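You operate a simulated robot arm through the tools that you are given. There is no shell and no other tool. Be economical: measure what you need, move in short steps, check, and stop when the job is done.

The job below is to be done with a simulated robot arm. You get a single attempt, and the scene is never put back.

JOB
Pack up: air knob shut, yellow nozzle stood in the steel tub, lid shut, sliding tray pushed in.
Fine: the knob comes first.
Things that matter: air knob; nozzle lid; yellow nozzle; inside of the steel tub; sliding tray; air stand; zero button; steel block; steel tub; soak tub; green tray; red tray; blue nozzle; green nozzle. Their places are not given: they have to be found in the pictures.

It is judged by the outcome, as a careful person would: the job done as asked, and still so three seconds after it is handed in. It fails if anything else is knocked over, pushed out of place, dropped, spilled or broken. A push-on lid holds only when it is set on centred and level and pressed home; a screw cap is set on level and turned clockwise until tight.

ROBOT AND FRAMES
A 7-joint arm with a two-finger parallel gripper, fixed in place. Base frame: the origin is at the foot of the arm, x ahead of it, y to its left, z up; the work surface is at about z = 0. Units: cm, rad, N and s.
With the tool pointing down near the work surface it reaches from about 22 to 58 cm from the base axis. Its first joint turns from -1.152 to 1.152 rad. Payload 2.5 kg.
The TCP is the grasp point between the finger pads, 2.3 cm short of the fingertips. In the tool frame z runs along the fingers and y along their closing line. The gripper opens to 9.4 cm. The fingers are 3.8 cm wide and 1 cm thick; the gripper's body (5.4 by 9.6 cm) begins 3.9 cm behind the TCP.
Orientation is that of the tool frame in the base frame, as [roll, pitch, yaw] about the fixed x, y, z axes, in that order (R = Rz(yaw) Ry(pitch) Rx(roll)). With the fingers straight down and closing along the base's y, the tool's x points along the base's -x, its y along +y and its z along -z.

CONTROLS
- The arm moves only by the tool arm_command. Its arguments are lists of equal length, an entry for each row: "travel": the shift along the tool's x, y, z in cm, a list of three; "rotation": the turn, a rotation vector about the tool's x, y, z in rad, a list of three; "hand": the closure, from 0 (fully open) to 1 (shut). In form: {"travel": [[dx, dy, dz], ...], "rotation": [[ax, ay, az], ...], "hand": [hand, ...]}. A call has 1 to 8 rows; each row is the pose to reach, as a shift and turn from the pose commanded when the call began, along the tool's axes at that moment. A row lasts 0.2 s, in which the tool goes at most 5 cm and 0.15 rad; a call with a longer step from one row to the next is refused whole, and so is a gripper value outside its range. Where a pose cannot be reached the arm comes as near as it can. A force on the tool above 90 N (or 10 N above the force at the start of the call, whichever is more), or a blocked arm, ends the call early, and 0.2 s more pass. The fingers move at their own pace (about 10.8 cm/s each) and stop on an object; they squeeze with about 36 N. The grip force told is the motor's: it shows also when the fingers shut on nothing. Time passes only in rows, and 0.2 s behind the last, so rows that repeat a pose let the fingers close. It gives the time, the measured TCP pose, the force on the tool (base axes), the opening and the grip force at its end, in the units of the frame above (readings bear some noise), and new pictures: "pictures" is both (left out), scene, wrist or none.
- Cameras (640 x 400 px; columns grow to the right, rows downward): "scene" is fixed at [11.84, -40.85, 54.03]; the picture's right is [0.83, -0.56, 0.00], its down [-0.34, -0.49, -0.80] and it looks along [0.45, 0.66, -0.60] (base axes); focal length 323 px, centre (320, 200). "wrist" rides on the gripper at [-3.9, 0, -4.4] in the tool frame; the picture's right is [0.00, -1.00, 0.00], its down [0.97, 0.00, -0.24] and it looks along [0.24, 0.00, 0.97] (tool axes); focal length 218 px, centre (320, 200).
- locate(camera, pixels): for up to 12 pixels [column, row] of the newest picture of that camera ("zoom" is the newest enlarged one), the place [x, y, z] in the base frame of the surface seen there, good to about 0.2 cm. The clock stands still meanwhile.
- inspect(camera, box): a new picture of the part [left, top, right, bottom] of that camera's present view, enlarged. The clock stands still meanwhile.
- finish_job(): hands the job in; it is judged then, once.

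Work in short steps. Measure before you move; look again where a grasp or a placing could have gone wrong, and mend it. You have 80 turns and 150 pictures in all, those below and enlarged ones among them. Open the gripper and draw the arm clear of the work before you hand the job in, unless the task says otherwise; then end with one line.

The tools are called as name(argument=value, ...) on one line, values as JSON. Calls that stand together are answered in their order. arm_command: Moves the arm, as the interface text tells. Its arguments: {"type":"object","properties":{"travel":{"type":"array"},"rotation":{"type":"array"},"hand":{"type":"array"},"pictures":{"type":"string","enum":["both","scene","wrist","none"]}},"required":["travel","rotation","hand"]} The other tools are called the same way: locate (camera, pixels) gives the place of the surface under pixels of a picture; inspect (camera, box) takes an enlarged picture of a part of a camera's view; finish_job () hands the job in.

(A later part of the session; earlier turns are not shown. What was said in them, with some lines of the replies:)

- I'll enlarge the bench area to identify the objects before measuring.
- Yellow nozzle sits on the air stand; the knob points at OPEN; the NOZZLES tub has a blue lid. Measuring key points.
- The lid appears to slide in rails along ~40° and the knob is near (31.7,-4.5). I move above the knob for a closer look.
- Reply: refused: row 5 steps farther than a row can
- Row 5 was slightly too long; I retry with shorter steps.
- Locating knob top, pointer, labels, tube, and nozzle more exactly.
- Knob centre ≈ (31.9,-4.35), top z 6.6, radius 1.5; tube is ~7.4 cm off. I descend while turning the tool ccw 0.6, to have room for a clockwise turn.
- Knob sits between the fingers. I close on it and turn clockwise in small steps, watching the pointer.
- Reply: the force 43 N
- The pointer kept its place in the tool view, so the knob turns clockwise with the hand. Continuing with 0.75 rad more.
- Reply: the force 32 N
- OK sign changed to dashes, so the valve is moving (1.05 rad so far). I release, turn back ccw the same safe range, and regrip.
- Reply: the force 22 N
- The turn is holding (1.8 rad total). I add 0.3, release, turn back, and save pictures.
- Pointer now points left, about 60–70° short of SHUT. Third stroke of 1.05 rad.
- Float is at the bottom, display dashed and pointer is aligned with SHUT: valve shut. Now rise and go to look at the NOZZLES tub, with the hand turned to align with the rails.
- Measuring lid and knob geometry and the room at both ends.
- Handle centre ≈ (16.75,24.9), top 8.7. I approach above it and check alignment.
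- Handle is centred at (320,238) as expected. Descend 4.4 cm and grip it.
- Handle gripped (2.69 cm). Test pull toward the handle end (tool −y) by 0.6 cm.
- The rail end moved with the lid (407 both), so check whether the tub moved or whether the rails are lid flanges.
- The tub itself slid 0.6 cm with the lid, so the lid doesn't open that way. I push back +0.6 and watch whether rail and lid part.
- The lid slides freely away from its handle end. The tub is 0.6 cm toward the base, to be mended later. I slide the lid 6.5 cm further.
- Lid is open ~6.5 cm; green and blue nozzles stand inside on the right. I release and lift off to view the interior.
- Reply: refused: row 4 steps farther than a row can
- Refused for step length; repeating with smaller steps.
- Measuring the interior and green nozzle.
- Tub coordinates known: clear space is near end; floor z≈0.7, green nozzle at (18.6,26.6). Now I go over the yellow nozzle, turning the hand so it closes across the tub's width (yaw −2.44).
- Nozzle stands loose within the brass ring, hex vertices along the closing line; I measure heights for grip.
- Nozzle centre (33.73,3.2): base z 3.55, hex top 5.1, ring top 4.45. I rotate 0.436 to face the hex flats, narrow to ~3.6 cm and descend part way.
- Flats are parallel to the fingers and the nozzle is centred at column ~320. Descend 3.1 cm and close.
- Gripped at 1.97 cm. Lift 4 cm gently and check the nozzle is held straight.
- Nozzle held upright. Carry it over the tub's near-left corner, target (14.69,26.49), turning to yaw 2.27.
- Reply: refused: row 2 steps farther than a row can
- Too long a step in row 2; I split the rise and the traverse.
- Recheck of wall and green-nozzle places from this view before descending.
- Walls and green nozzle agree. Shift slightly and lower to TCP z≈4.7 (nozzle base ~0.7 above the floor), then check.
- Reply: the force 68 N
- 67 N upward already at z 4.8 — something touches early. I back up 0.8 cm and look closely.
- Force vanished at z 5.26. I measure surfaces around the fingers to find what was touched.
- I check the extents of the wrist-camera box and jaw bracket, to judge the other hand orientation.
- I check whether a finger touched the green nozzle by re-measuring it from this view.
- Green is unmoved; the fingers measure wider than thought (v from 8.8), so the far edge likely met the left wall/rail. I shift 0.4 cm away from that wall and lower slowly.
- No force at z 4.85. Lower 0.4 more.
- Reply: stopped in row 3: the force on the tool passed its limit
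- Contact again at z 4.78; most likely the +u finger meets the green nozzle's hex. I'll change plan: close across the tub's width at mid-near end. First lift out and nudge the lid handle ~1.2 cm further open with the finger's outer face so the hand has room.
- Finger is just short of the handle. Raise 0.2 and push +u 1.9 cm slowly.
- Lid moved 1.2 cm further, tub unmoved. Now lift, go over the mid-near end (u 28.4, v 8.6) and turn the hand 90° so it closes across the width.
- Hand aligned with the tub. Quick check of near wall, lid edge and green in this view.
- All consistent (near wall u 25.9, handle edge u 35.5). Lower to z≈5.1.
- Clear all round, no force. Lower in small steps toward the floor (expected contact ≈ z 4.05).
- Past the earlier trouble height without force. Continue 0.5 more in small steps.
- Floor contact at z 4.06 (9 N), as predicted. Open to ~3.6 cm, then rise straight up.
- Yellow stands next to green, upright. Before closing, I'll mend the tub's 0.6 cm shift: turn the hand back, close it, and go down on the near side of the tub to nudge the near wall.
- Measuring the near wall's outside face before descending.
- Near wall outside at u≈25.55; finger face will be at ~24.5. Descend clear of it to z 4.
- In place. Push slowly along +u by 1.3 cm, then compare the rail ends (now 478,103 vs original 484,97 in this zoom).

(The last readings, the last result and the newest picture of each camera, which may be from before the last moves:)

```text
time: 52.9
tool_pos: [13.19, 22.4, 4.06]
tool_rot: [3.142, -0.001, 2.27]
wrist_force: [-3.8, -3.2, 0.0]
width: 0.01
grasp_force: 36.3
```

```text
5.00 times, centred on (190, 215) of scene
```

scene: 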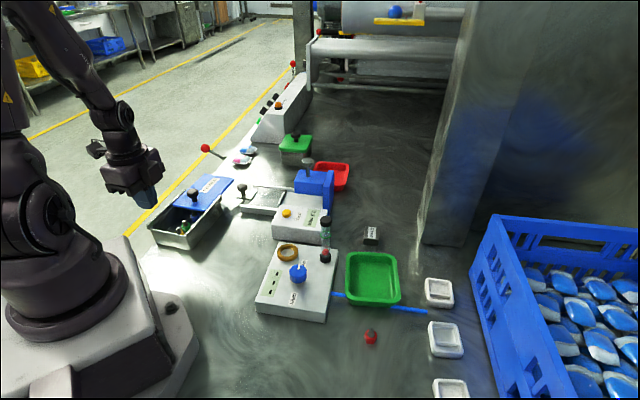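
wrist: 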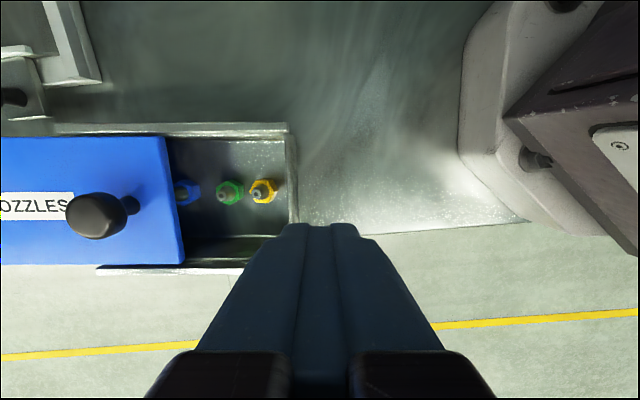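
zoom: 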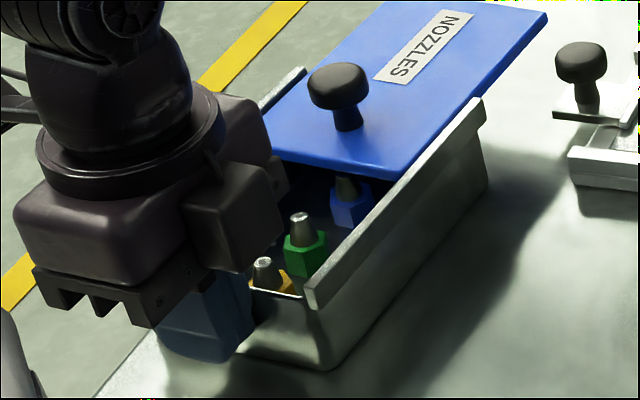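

Tub is back at its original place (rail end 484,98); nozzles upright. Back off, rise, and move above the handle.

arm_command(travel=[[0, -0.8, 0], [0, -1, -3], [0, -1, -7], [0, 2, -9.5], [0, 6, -9.5], [0, 10, -9.5], [0, 12.3, -9.5], [0, 12.3, -9.5]], rotation=[[0, 0, 0], [0, 0, 0], [0, 0, 0], [0, 0, 0], [0, 0, 0], [0, 0, 0], [0, 0, 0], [0, 0, 0]], hand=[1, 1, 1, 0.6, 0.4, 0.4, 0.4, 0.4], pictures="wrist")

locate(camera="wrist", pixels=[[320, 240], [310, 240], [330, 240], [320, 225], [320, 255]])

```text
time: 54.7
tool_pos: [22.5, 30.44, 13.69]
tool_rot: [-3.141, -0.002, 2.268]
wrist_force: [-0.1, 0.5, 0.3]
width: 5.64
grasp_force: 0.2
```

wrist: 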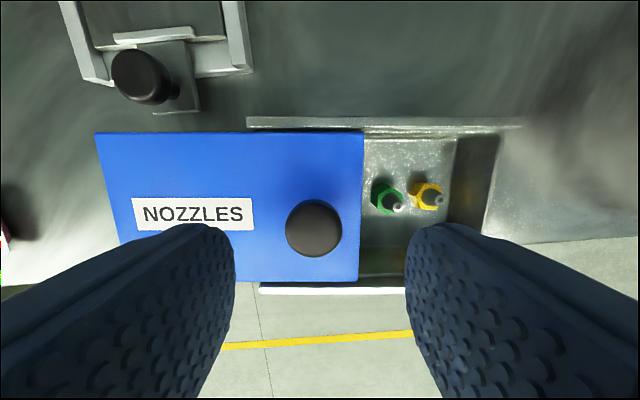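

```text
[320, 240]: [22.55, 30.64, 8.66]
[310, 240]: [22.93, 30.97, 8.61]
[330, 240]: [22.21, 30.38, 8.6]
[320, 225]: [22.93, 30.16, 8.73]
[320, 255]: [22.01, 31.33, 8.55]
```

Handle is ~0.3 cm to +y of the hand. Correct, descend to z 8.5 and grip.

arm_command(travel=[[0, 0.3, 2.5], [0, 0.3, 5.2], [0, 0.3, 5.2], [0, 0.3, 5.2], [0, 0.3, 5.2], [0, 0.3, 5.2]], rotation=[[0, 0, 0], [0, 0, 0], [0, 0, 0], [0, 0, 0], [0, 0, 0], [0, 0, 0]], hand=[0.4, 0.4, 0.4, 0.65, 0.9, 1], pictures="wrist")

```text
time: 56.1
tool_pos: [22.86, 30.56, 8.35]
tool_rot: [-3.14, -0.002, 2.268]
wrist_force: [-0.6, 0.9, 0.7]
width: 2.68
grasp_force: 35.8
```

wrist: 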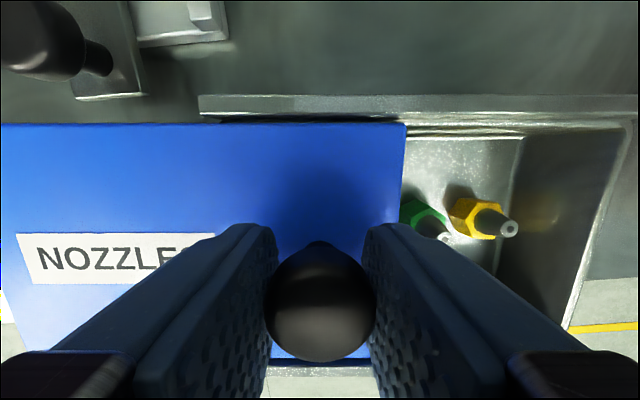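

Gripped. Slide the lid back: 7.9 cm of the ~8.3 needed, then creep.

arm_command(travel=[[0, -1.2, 0], [0, -2.4, 0], [0, -3.6, 0], [0, -4.8, 0], [0, -5.8, 0], [0, -6.8, 0], [0, -7.5, 0], [0, -7.9, 0]], rotation=[[0, 0, 0], [0, 0, 0], [0, 0, 0], [0, 0, 0], [0, 0, 0], [0, 0, 0], [0, 0, 0], [0, 0, 0]], hand=[1, 1, 1, 1, 1, 1, 1, 1], pictures="wrist")

inspect(camera="scene", box=[140, 175, 240, 255])

```text
time: 57.9
tool_pos: [16.87, 25.37, 8.39]
tool_rot: [-3.141, -0.003, 2.268]
wrist_force: [0.2, -0.4, 0.4]
width: 2.68
grasp_force: 35.9
```

wrist: 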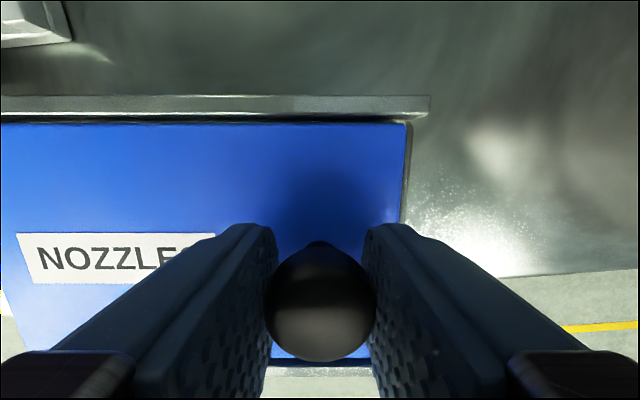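

```text
5.00 times, centred on (190, 215) of scene
```

zoom: 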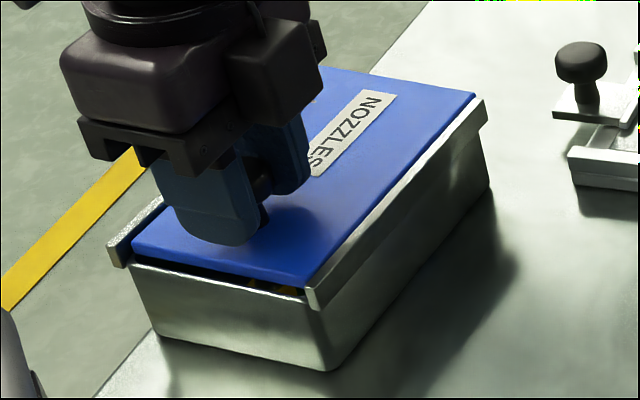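

About 0.6 cm gap remains at the near end. Creep 0.6 and check.

arm_command(travel=[[0, -0.2, 0], [0, -0.35, 0], [0, -0.5, 0], [0, -0.6, 0]], rotation=[[0, 0, 0], [0, 0, 0], [0, 0, 0], [0, 0, 0]], hand=[1, 1, 1, 1], pictures="wrist")

inspect(camera="scene", box=[140, 175, 240, 255])

```text
time: 58.9
tool_pos: [16.49, 25.14, 8.39]
tool_rot: [3.141, -0.002, 2.27]
wrist_force: [0.1, -0.4, 0.8]
width: 2.64
grasp_force: 36.0
```

wrist: 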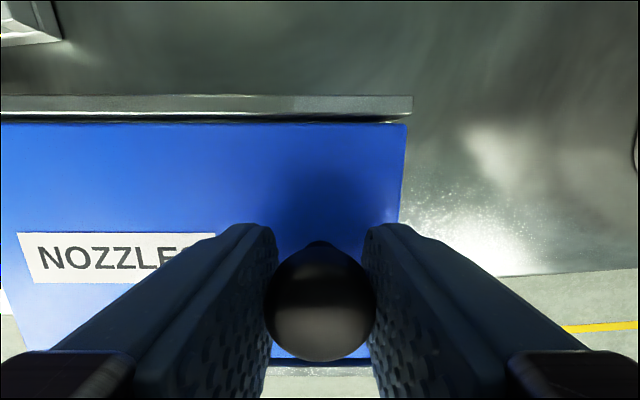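

```text
5.00 times, centred on (190, 215) of scene
```

zoom: 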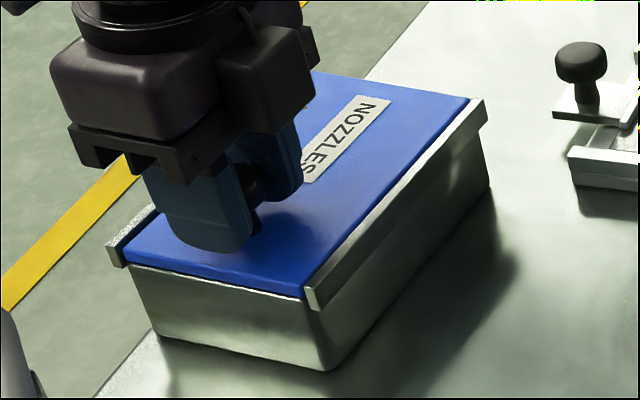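

Nearly flush (rail end 413 vs lid 407). Last 0.15 cm until the stop.

arm_command(travel=[[0, -0.08, 0], [0, -0.15, 0], [0, -0.15, 0]], rotation=[[0, 0, 0], [0, 0, 0], [0, 0, 0]], hand=[1, 1, 1], pictures="wrist")

inspect(camera="scene", box=[140, 175, 240, 255])

```text
time: 59.7
tool_pos: [16.44, 24.99, 8.27]
tool_rot: [3.141, -0.004, 2.27]
wrist_force: [1.1, 1.7, -0.4]
width: 2.67
grasp_force: 35.6
```

wrist: 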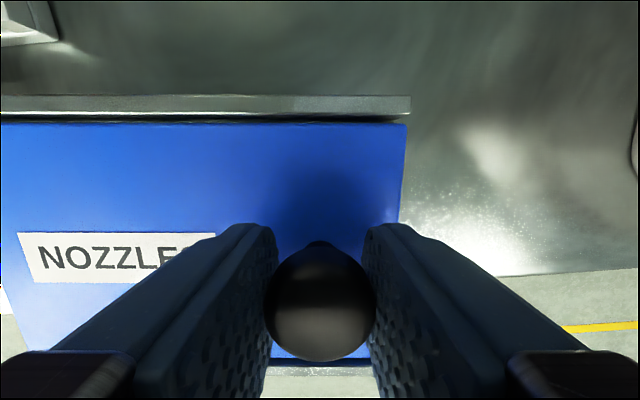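

```text
5.00 times, centred on (190, 215) of scene
```

zoom: 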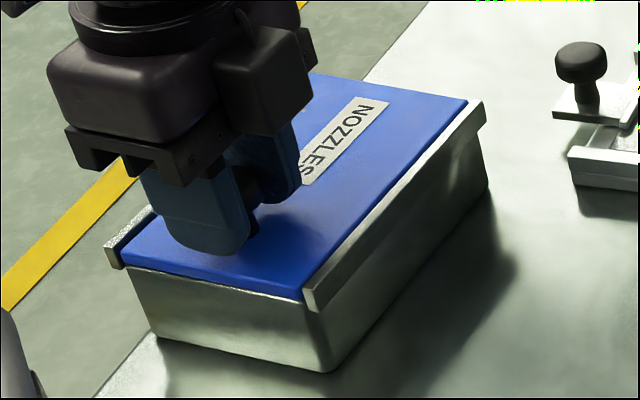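

Lid shut against its stop. Release, rise and look at the sliding tray stage.

arm_command(travel=[[0, 0, 0], [0, 0, 0], [0, 0, -3.5], [-2, 2, -7], [-3, 5.5, -10], [-3, 9.5, -12.5], [-3, 13.5, -14], [-3, 15, -14]], rotation=[[0, 0, 0], [0, 0, 0], [0, 0, 0], [0, 0, 0], [0, 0, 0], [0, 0, 0], [0, 0, 0], [0, 0, 0]], hand=[0.5, 0.4, 0.4, 0.2, 0, 0, 0, 0], pictures="both")

inspect(camera="wrist", box=[200, 0, 480, 240])

inspect(camera="scene", box=[220, 140, 360, 250])

```text
time: 61.5
tool_pos: [29.84, 32.4, 22.28]
tool_rot: [-3.14, -0.002, 2.269]
wrist_force: [0.5, 0.3, 0.3]
width: 9.4
grasp_force: 0.1
```

scene: 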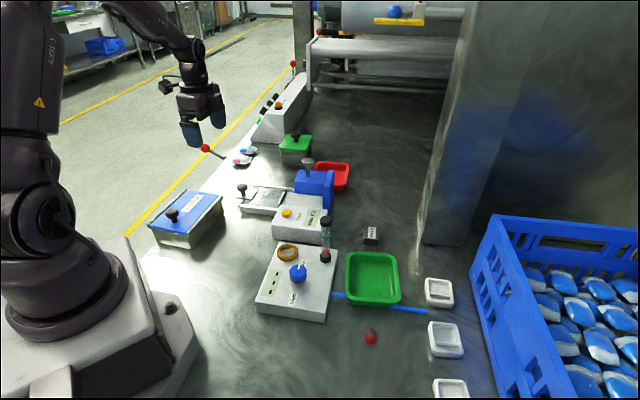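
wrist: 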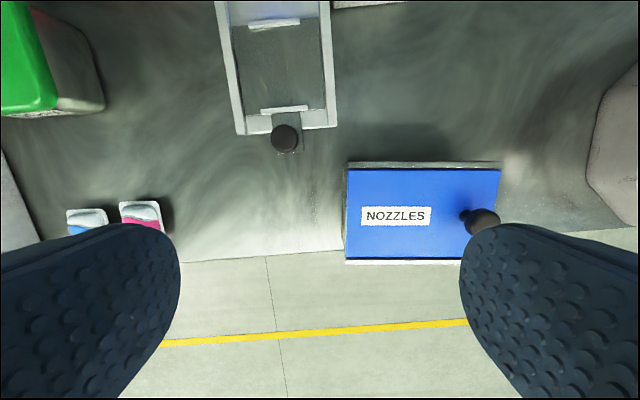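

```text
1.67 times, centred on (340, 120) of wrist
```

zoom: 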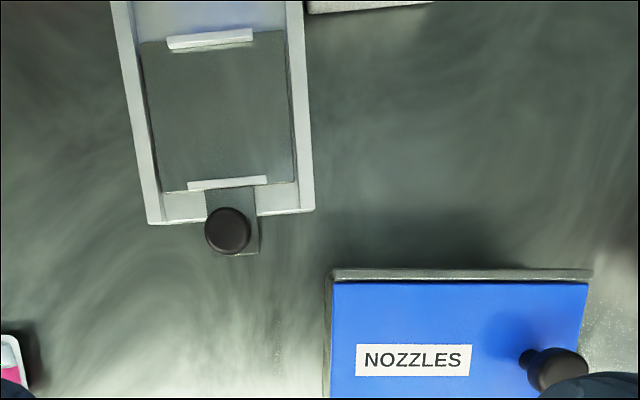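

```text
3.64 times, centred on (290, 195) of scene
```

zoom: 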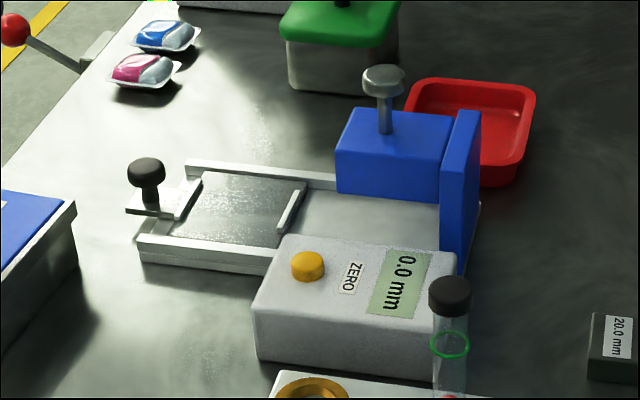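

Measure knob, tray, frame and the gauge head.

locate(camera="zoom", pixels=[[145, 163], [146, 205], [190, 210], [142, 240], [300, 195], [290, 205], [320, 220], [395, 130], [340, 170], [430, 215], [437, 160], [385, 72]])

locate(camera="wrist", pixels=[[284, 138], [278, 112], [306, 108], [272, 22], [238, 130], [335, 125], [285, 150], [262, 125], [300, 120], [275, 60], [225, 10], [325, 10]])

```text
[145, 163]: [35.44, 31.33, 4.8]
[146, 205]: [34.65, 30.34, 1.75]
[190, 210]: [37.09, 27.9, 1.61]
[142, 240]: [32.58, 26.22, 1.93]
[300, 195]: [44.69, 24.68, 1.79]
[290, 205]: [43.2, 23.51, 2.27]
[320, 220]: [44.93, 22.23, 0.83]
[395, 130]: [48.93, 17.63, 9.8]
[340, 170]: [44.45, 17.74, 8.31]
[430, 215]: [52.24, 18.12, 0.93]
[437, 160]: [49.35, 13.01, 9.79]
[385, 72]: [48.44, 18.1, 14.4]
```

```text
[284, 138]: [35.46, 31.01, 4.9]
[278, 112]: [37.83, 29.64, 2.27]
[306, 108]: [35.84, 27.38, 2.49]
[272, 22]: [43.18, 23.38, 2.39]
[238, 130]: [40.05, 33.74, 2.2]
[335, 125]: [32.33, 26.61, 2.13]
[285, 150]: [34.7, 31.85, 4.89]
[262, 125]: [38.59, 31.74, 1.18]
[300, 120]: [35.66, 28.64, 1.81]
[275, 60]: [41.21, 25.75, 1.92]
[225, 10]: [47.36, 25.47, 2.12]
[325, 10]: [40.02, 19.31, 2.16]
```

Plan: push the tray knob (35.4,31.1, top 4.9) with closed fingers from behind along (0.685,−0.729). Check the red lever and sachets are out of the hand's way.

locate(camera="scene", pixels=[[206, 148], [222, 156], [240, 161], [249, 151], [312, 172], [316, 190], [298, 175], [330, 185]])

arm_command(travel=[[0, 1, 2], [0, 2, 5], [0, 3.2, 8], [0, 3.2, 8]], rotation=[[0, 0, -0.058], [0, 0, -0.058], [0, 0, -0.058], [0, 0, -0.058]], hand=[0.5, 1, 1, 1], pictures="wrist")

```text
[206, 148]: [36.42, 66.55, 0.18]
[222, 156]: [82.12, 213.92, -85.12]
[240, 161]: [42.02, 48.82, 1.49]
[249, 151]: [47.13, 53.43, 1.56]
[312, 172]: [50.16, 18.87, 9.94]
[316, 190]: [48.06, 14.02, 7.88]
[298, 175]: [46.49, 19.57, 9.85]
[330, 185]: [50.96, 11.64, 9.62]
```

```text
time: 62.5
tool_pos: [32.23, 34.66, 14.42]
tool_rot: [3.141, -0.003, 2.326]
wrist_force: [0.4, 0.2, -0.5]
width: 0.01
grasp_force: 36.1
```

wrist: 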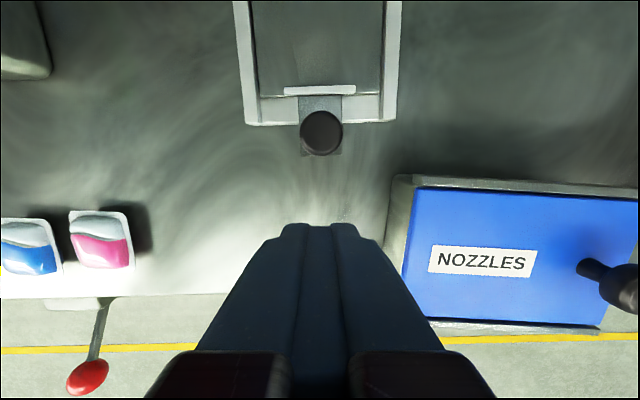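

Hand is aligned with the tray (knob at column 321). Descend 9.5 cm to z 4.9 behind the knob.

arm_command(travel=[[0, 0, 4], [0, 0, 7.5], [0, 0, 9.5], [0, 0, 9.5]], rotation=[[0, 0, 0], [0, 0, 0], [0, 0, 0], [0, 0, 0]], hand=[1, 1, 1, 1], pictures="wrist")

inspect(camera="scene", box=[200, 130, 360, 250])

```text
time: 63.5
tool_pos: [32.1, 34.29, 4.83]
tool_rot: [3.141, -0.002, 2.329]
wrist_force: [-0.3, -0.4, -0.5]
width: 0.0
grasp_force: 36.5
```

wrist: 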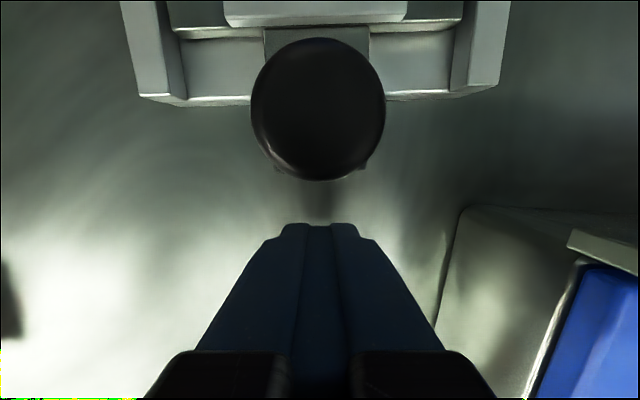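

```text
3.33 times, centred on (280, 190) of scene
```

zoom: 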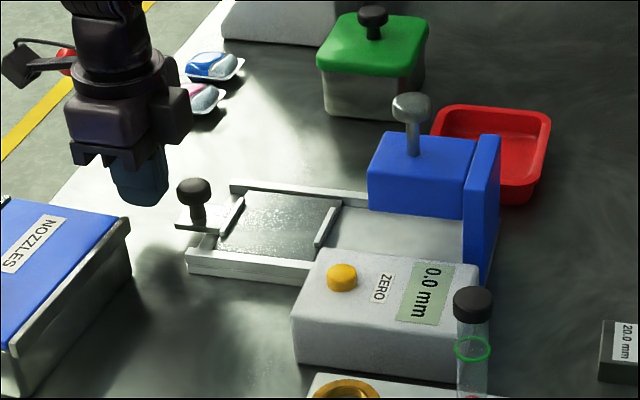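

In place behind the knob. Push along tool −x: 7 cm in small rows, then check.

arm_command(travel=[[-0.8, 0, 0], [-1.6, 0, 0], [-2.4, 0, 0], [-3.3, 0, 0], [-4.2, 0, 0], [-5.1, 0, 0], [-6.0, 0, 0], [-7, 0, 0]], rotation=[[0, 0, 0], [0, 0, 0], [0, 0, 0], [0, 0, 0], [0, 0, 0], [0, 0, 0], [0, 0, 0], [0, 0, 0]], hand=[1, 1, 1, 1, 1, 1, 1, 1], pictures="wrist")

inspect(camera="scene", box=[200, 130, 360, 250])

```text
time: 65.3
tool_pos: [37.05, 29.39, 4.93]
tool_rot: [-3.141, -0.002, 2.328]
wrist_force: [0.6, 0.2, 0.1]
width: 0.0
grasp_force: 36.3
```

wrist: 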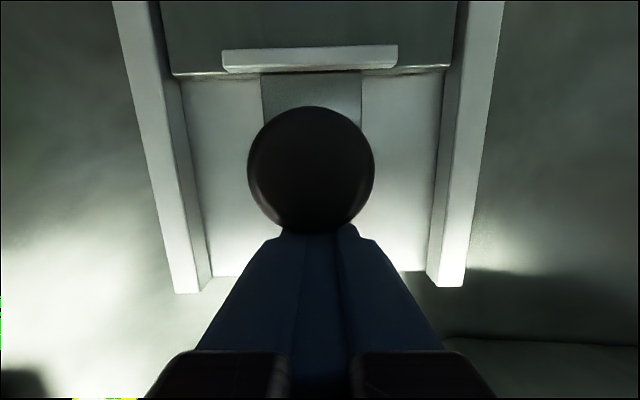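

```text
3.33 times, centred on (280, 190) of scene
```

zoom: 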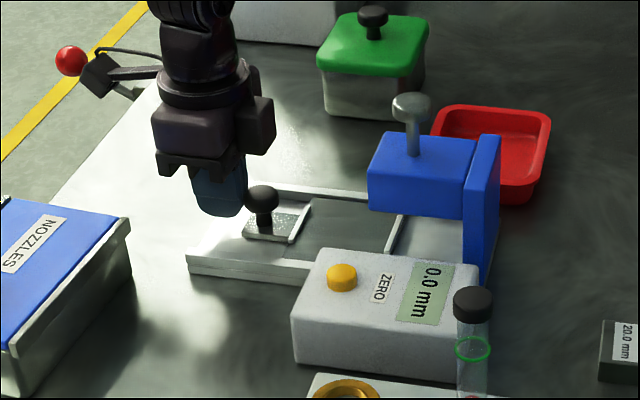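

Tray moved ~5.5 cm with little force; knob slightly to +y, so I add 0.2 offset and push 3 cm more.

arm_command(travel=[[-0.5, 0.1, 0], [-1, 0.2, 0], [-1.5, 0.2, 0], [-2, 0.2, 0], [-2.5, 0.2, 0], [-3, 0.2, 0]], rotation=[[0, 0, 0], [0, 0, 0], [0, 0, 0], [0, 0, 0], [0, 0, 0], [0, 0, 0]], hand=[1, 1, 1, 1, 1, 1], pictures="wrist")

inspect(camera="scene", box=[200, 130, 360, 250])

```text
time: 66.7
tool_pos: [39.23, 27.11, 4.88]
tool_rot: [-3.141, -0.003, 2.328]
wrist_force: [-0.2, -0.2, 0.4]
width: 0.01
grasp_force: 36.0
```

wrist: 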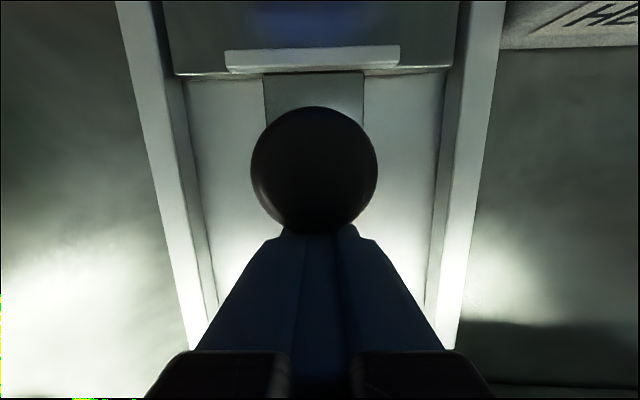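

```text
3.33 times, centred on (280, 190) of scene
```

zoom: 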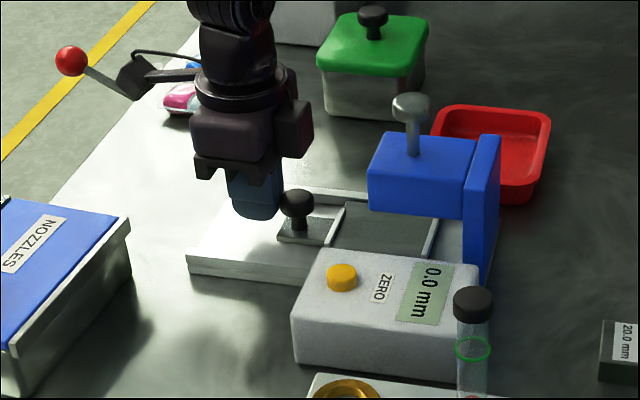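

About 2.5–3 cm seems left to the back plate. Push 2 cm more in 0.35 steps.

arm_command(travel=[[-0.35, 0, 0], [-0.7, 0, 0], [-1.05, 0, 0], [-1.4, 0, 0], [-1.7, 0, 0], [-2, 0, 0]], rotation=[[0, 0, 0], [0, 0, 0], [0, 0, 0], [0, 0, 0], [0, 0, 0], [0, 0, 0]], hand=[1, 1, 1, 1, 1, 1], pictures="none")

inspect(camera="scene", box=[200, 130, 360, 250])

```text
time: 68.1
tool_pos: [40.68, 25.81, 4.76]
tool_rot: [-3.141, -0.002, 2.327]
wrist_force: [0.0, -1.0, 0.1]
width: 0.0
grasp_force: 36.1
```

```text
3.33 times, centred on (280, 190) of scene
```

zoom: 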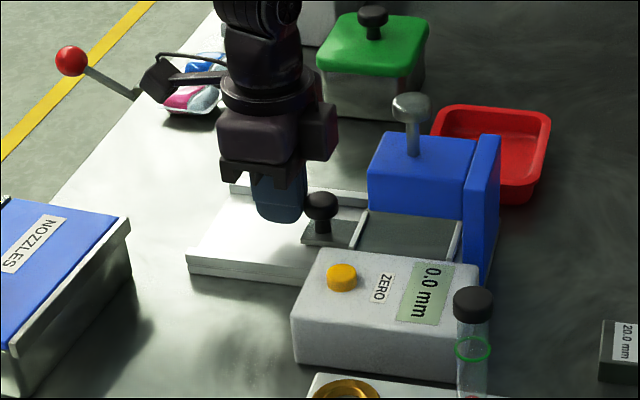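

The front lip nears the back plate. Creep 0.8 cm in 0.15 steps, watching force.

arm_command(travel=[[-0.15, 0, 0], [-0.3, 0, 0], [-0.45, 0, 0], [-0.6, 0, 0], [-0.8, 0, 0]], rotation=[[0, 0, 0], [0, 0, 0], [0, 0, 0], [0, 0, 0], [0, 0, 0]], hand=[1, 1, 1, 1, 1], pictures="wrist")

inspect(camera="scene", box=[200, 130, 360, 250])

```text
time: 69.3
tool_pos: [41.11, 25.3, 4.77]
tool_rot: [-3.141, -0.001, 2.327]
wrist_force: [-2.1, 1.5, 0.8]
width: 0.01
grasp_force: 36.2
```

wrist: 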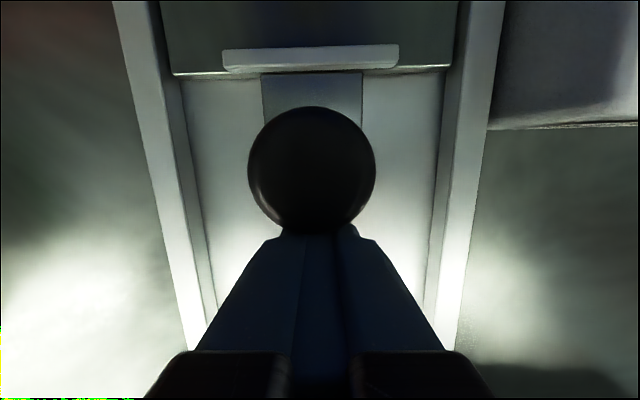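

```text
3.33 times, centred on (280, 190) of scene
```

zoom: 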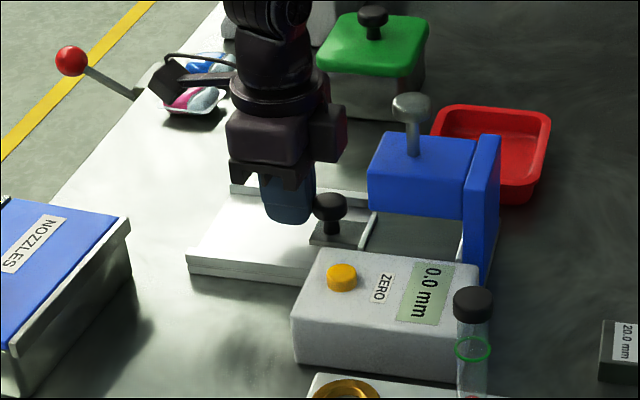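

Force only ~2.6 N, frame unmoved (corner at 187,258). Creep another 0.5 cm.

arm_command(travel=[[-0.12, 0, 0], [-0.25, 0, 0], [-0.37, 0, 0], [-0.5, 0, 0], [-0.5, 0, 0]], rotation=[[0, 0, 0], [0, 0, 0], [0, 0, 0], [0, 0, 0], [0, 0, 0]], hand=[1, 1, 1, 1, 1], pictures="none")

inspect(camera="scene", box=[200, 130, 360, 250])

```text
time: 70.5
tool_pos: [41.0, 25.27, 4.67]
tool_rot: [-3.14, -0.008, 2.33]
wrist_force: [-26.7, 15.6, 9.7]
width: 0.02
grasp_force: 36.0
```

```text
3.33 times, centred on (280, 190) of scene
```

zoom: 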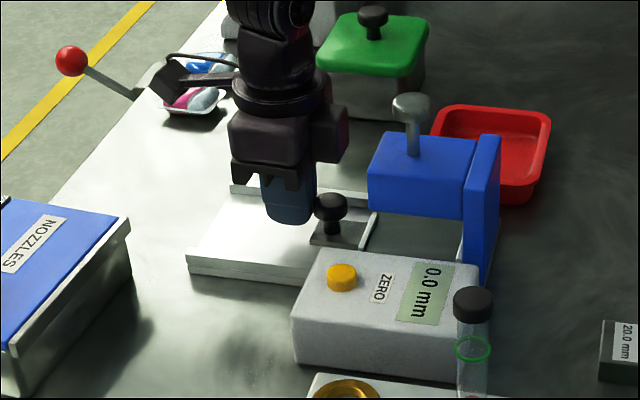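

Firm stop reached (30 N, nothing moved): tray is fully in. Back off and rise clear.

arm_command(travel=[[0.8, 0, 0], [2, 0, 0], [3, 0, -3], [3, 0, -7], [3, 0, -11], [3, 0, -15], [3, 0, -18], [3, 0, -20]], rotation=[[0, 0, 0], [0, 0, 0], [0, 0, 0], [0, 0, 0], [0, 0, 0], [0, 0, 0], [0, 0, 0], [0, 0, 0]], hand=[1, 1, 1, 1, 0.5, 0, 0, 0], pictures="both")

inspect(camera="scene", box=[140, 140, 400, 320])

```text
time: 72.3
tool_pos: [39.42, 27.2, 24.83]
tool_rot: [-3.141, -0.003, 2.328]
wrist_force: [0.2, -1.0, 0.4]
width: 9.4
grasp_force: 0.1
```

scene: 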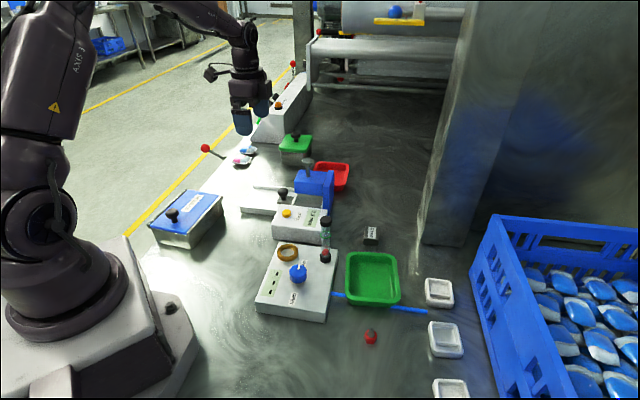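
wrist: 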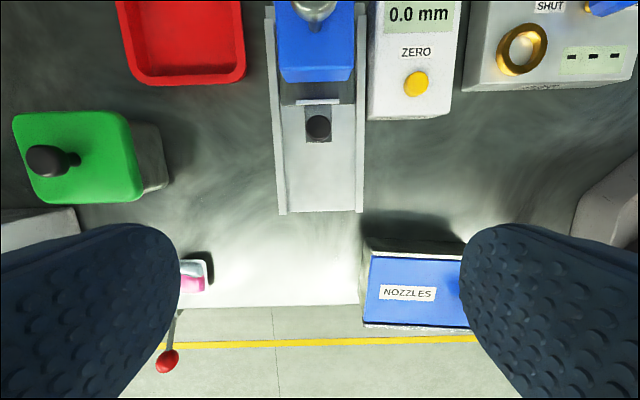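

```text
2.22 times, centred on (270, 230) of scene
```

zoom: 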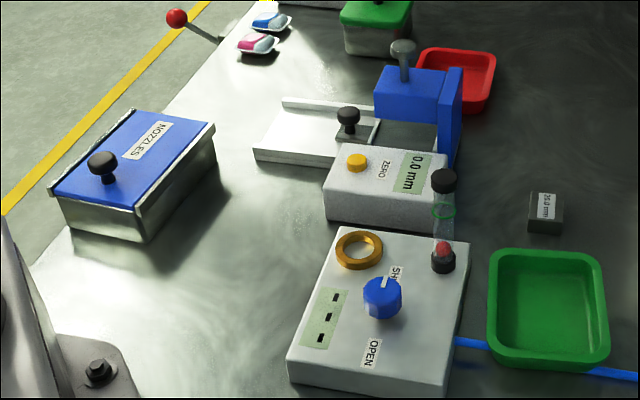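

All four parts look right: the knob points to SHUT with the float down, the tub lid is closed, the tray is in, and the arm is clear with the gripper open. Handing in.

finish_job()

```text
The job is handed in.
```

The air knob was shut first. The yellow nozzle now stands in the steel tub next to the green one, the lid is shut, the tray is pushed in to its stop, and the job is handed in. Trying the lid the wrong way shifted the tub about 0.6 cm, and I pushed it back to within about 0.1 cm of its place.
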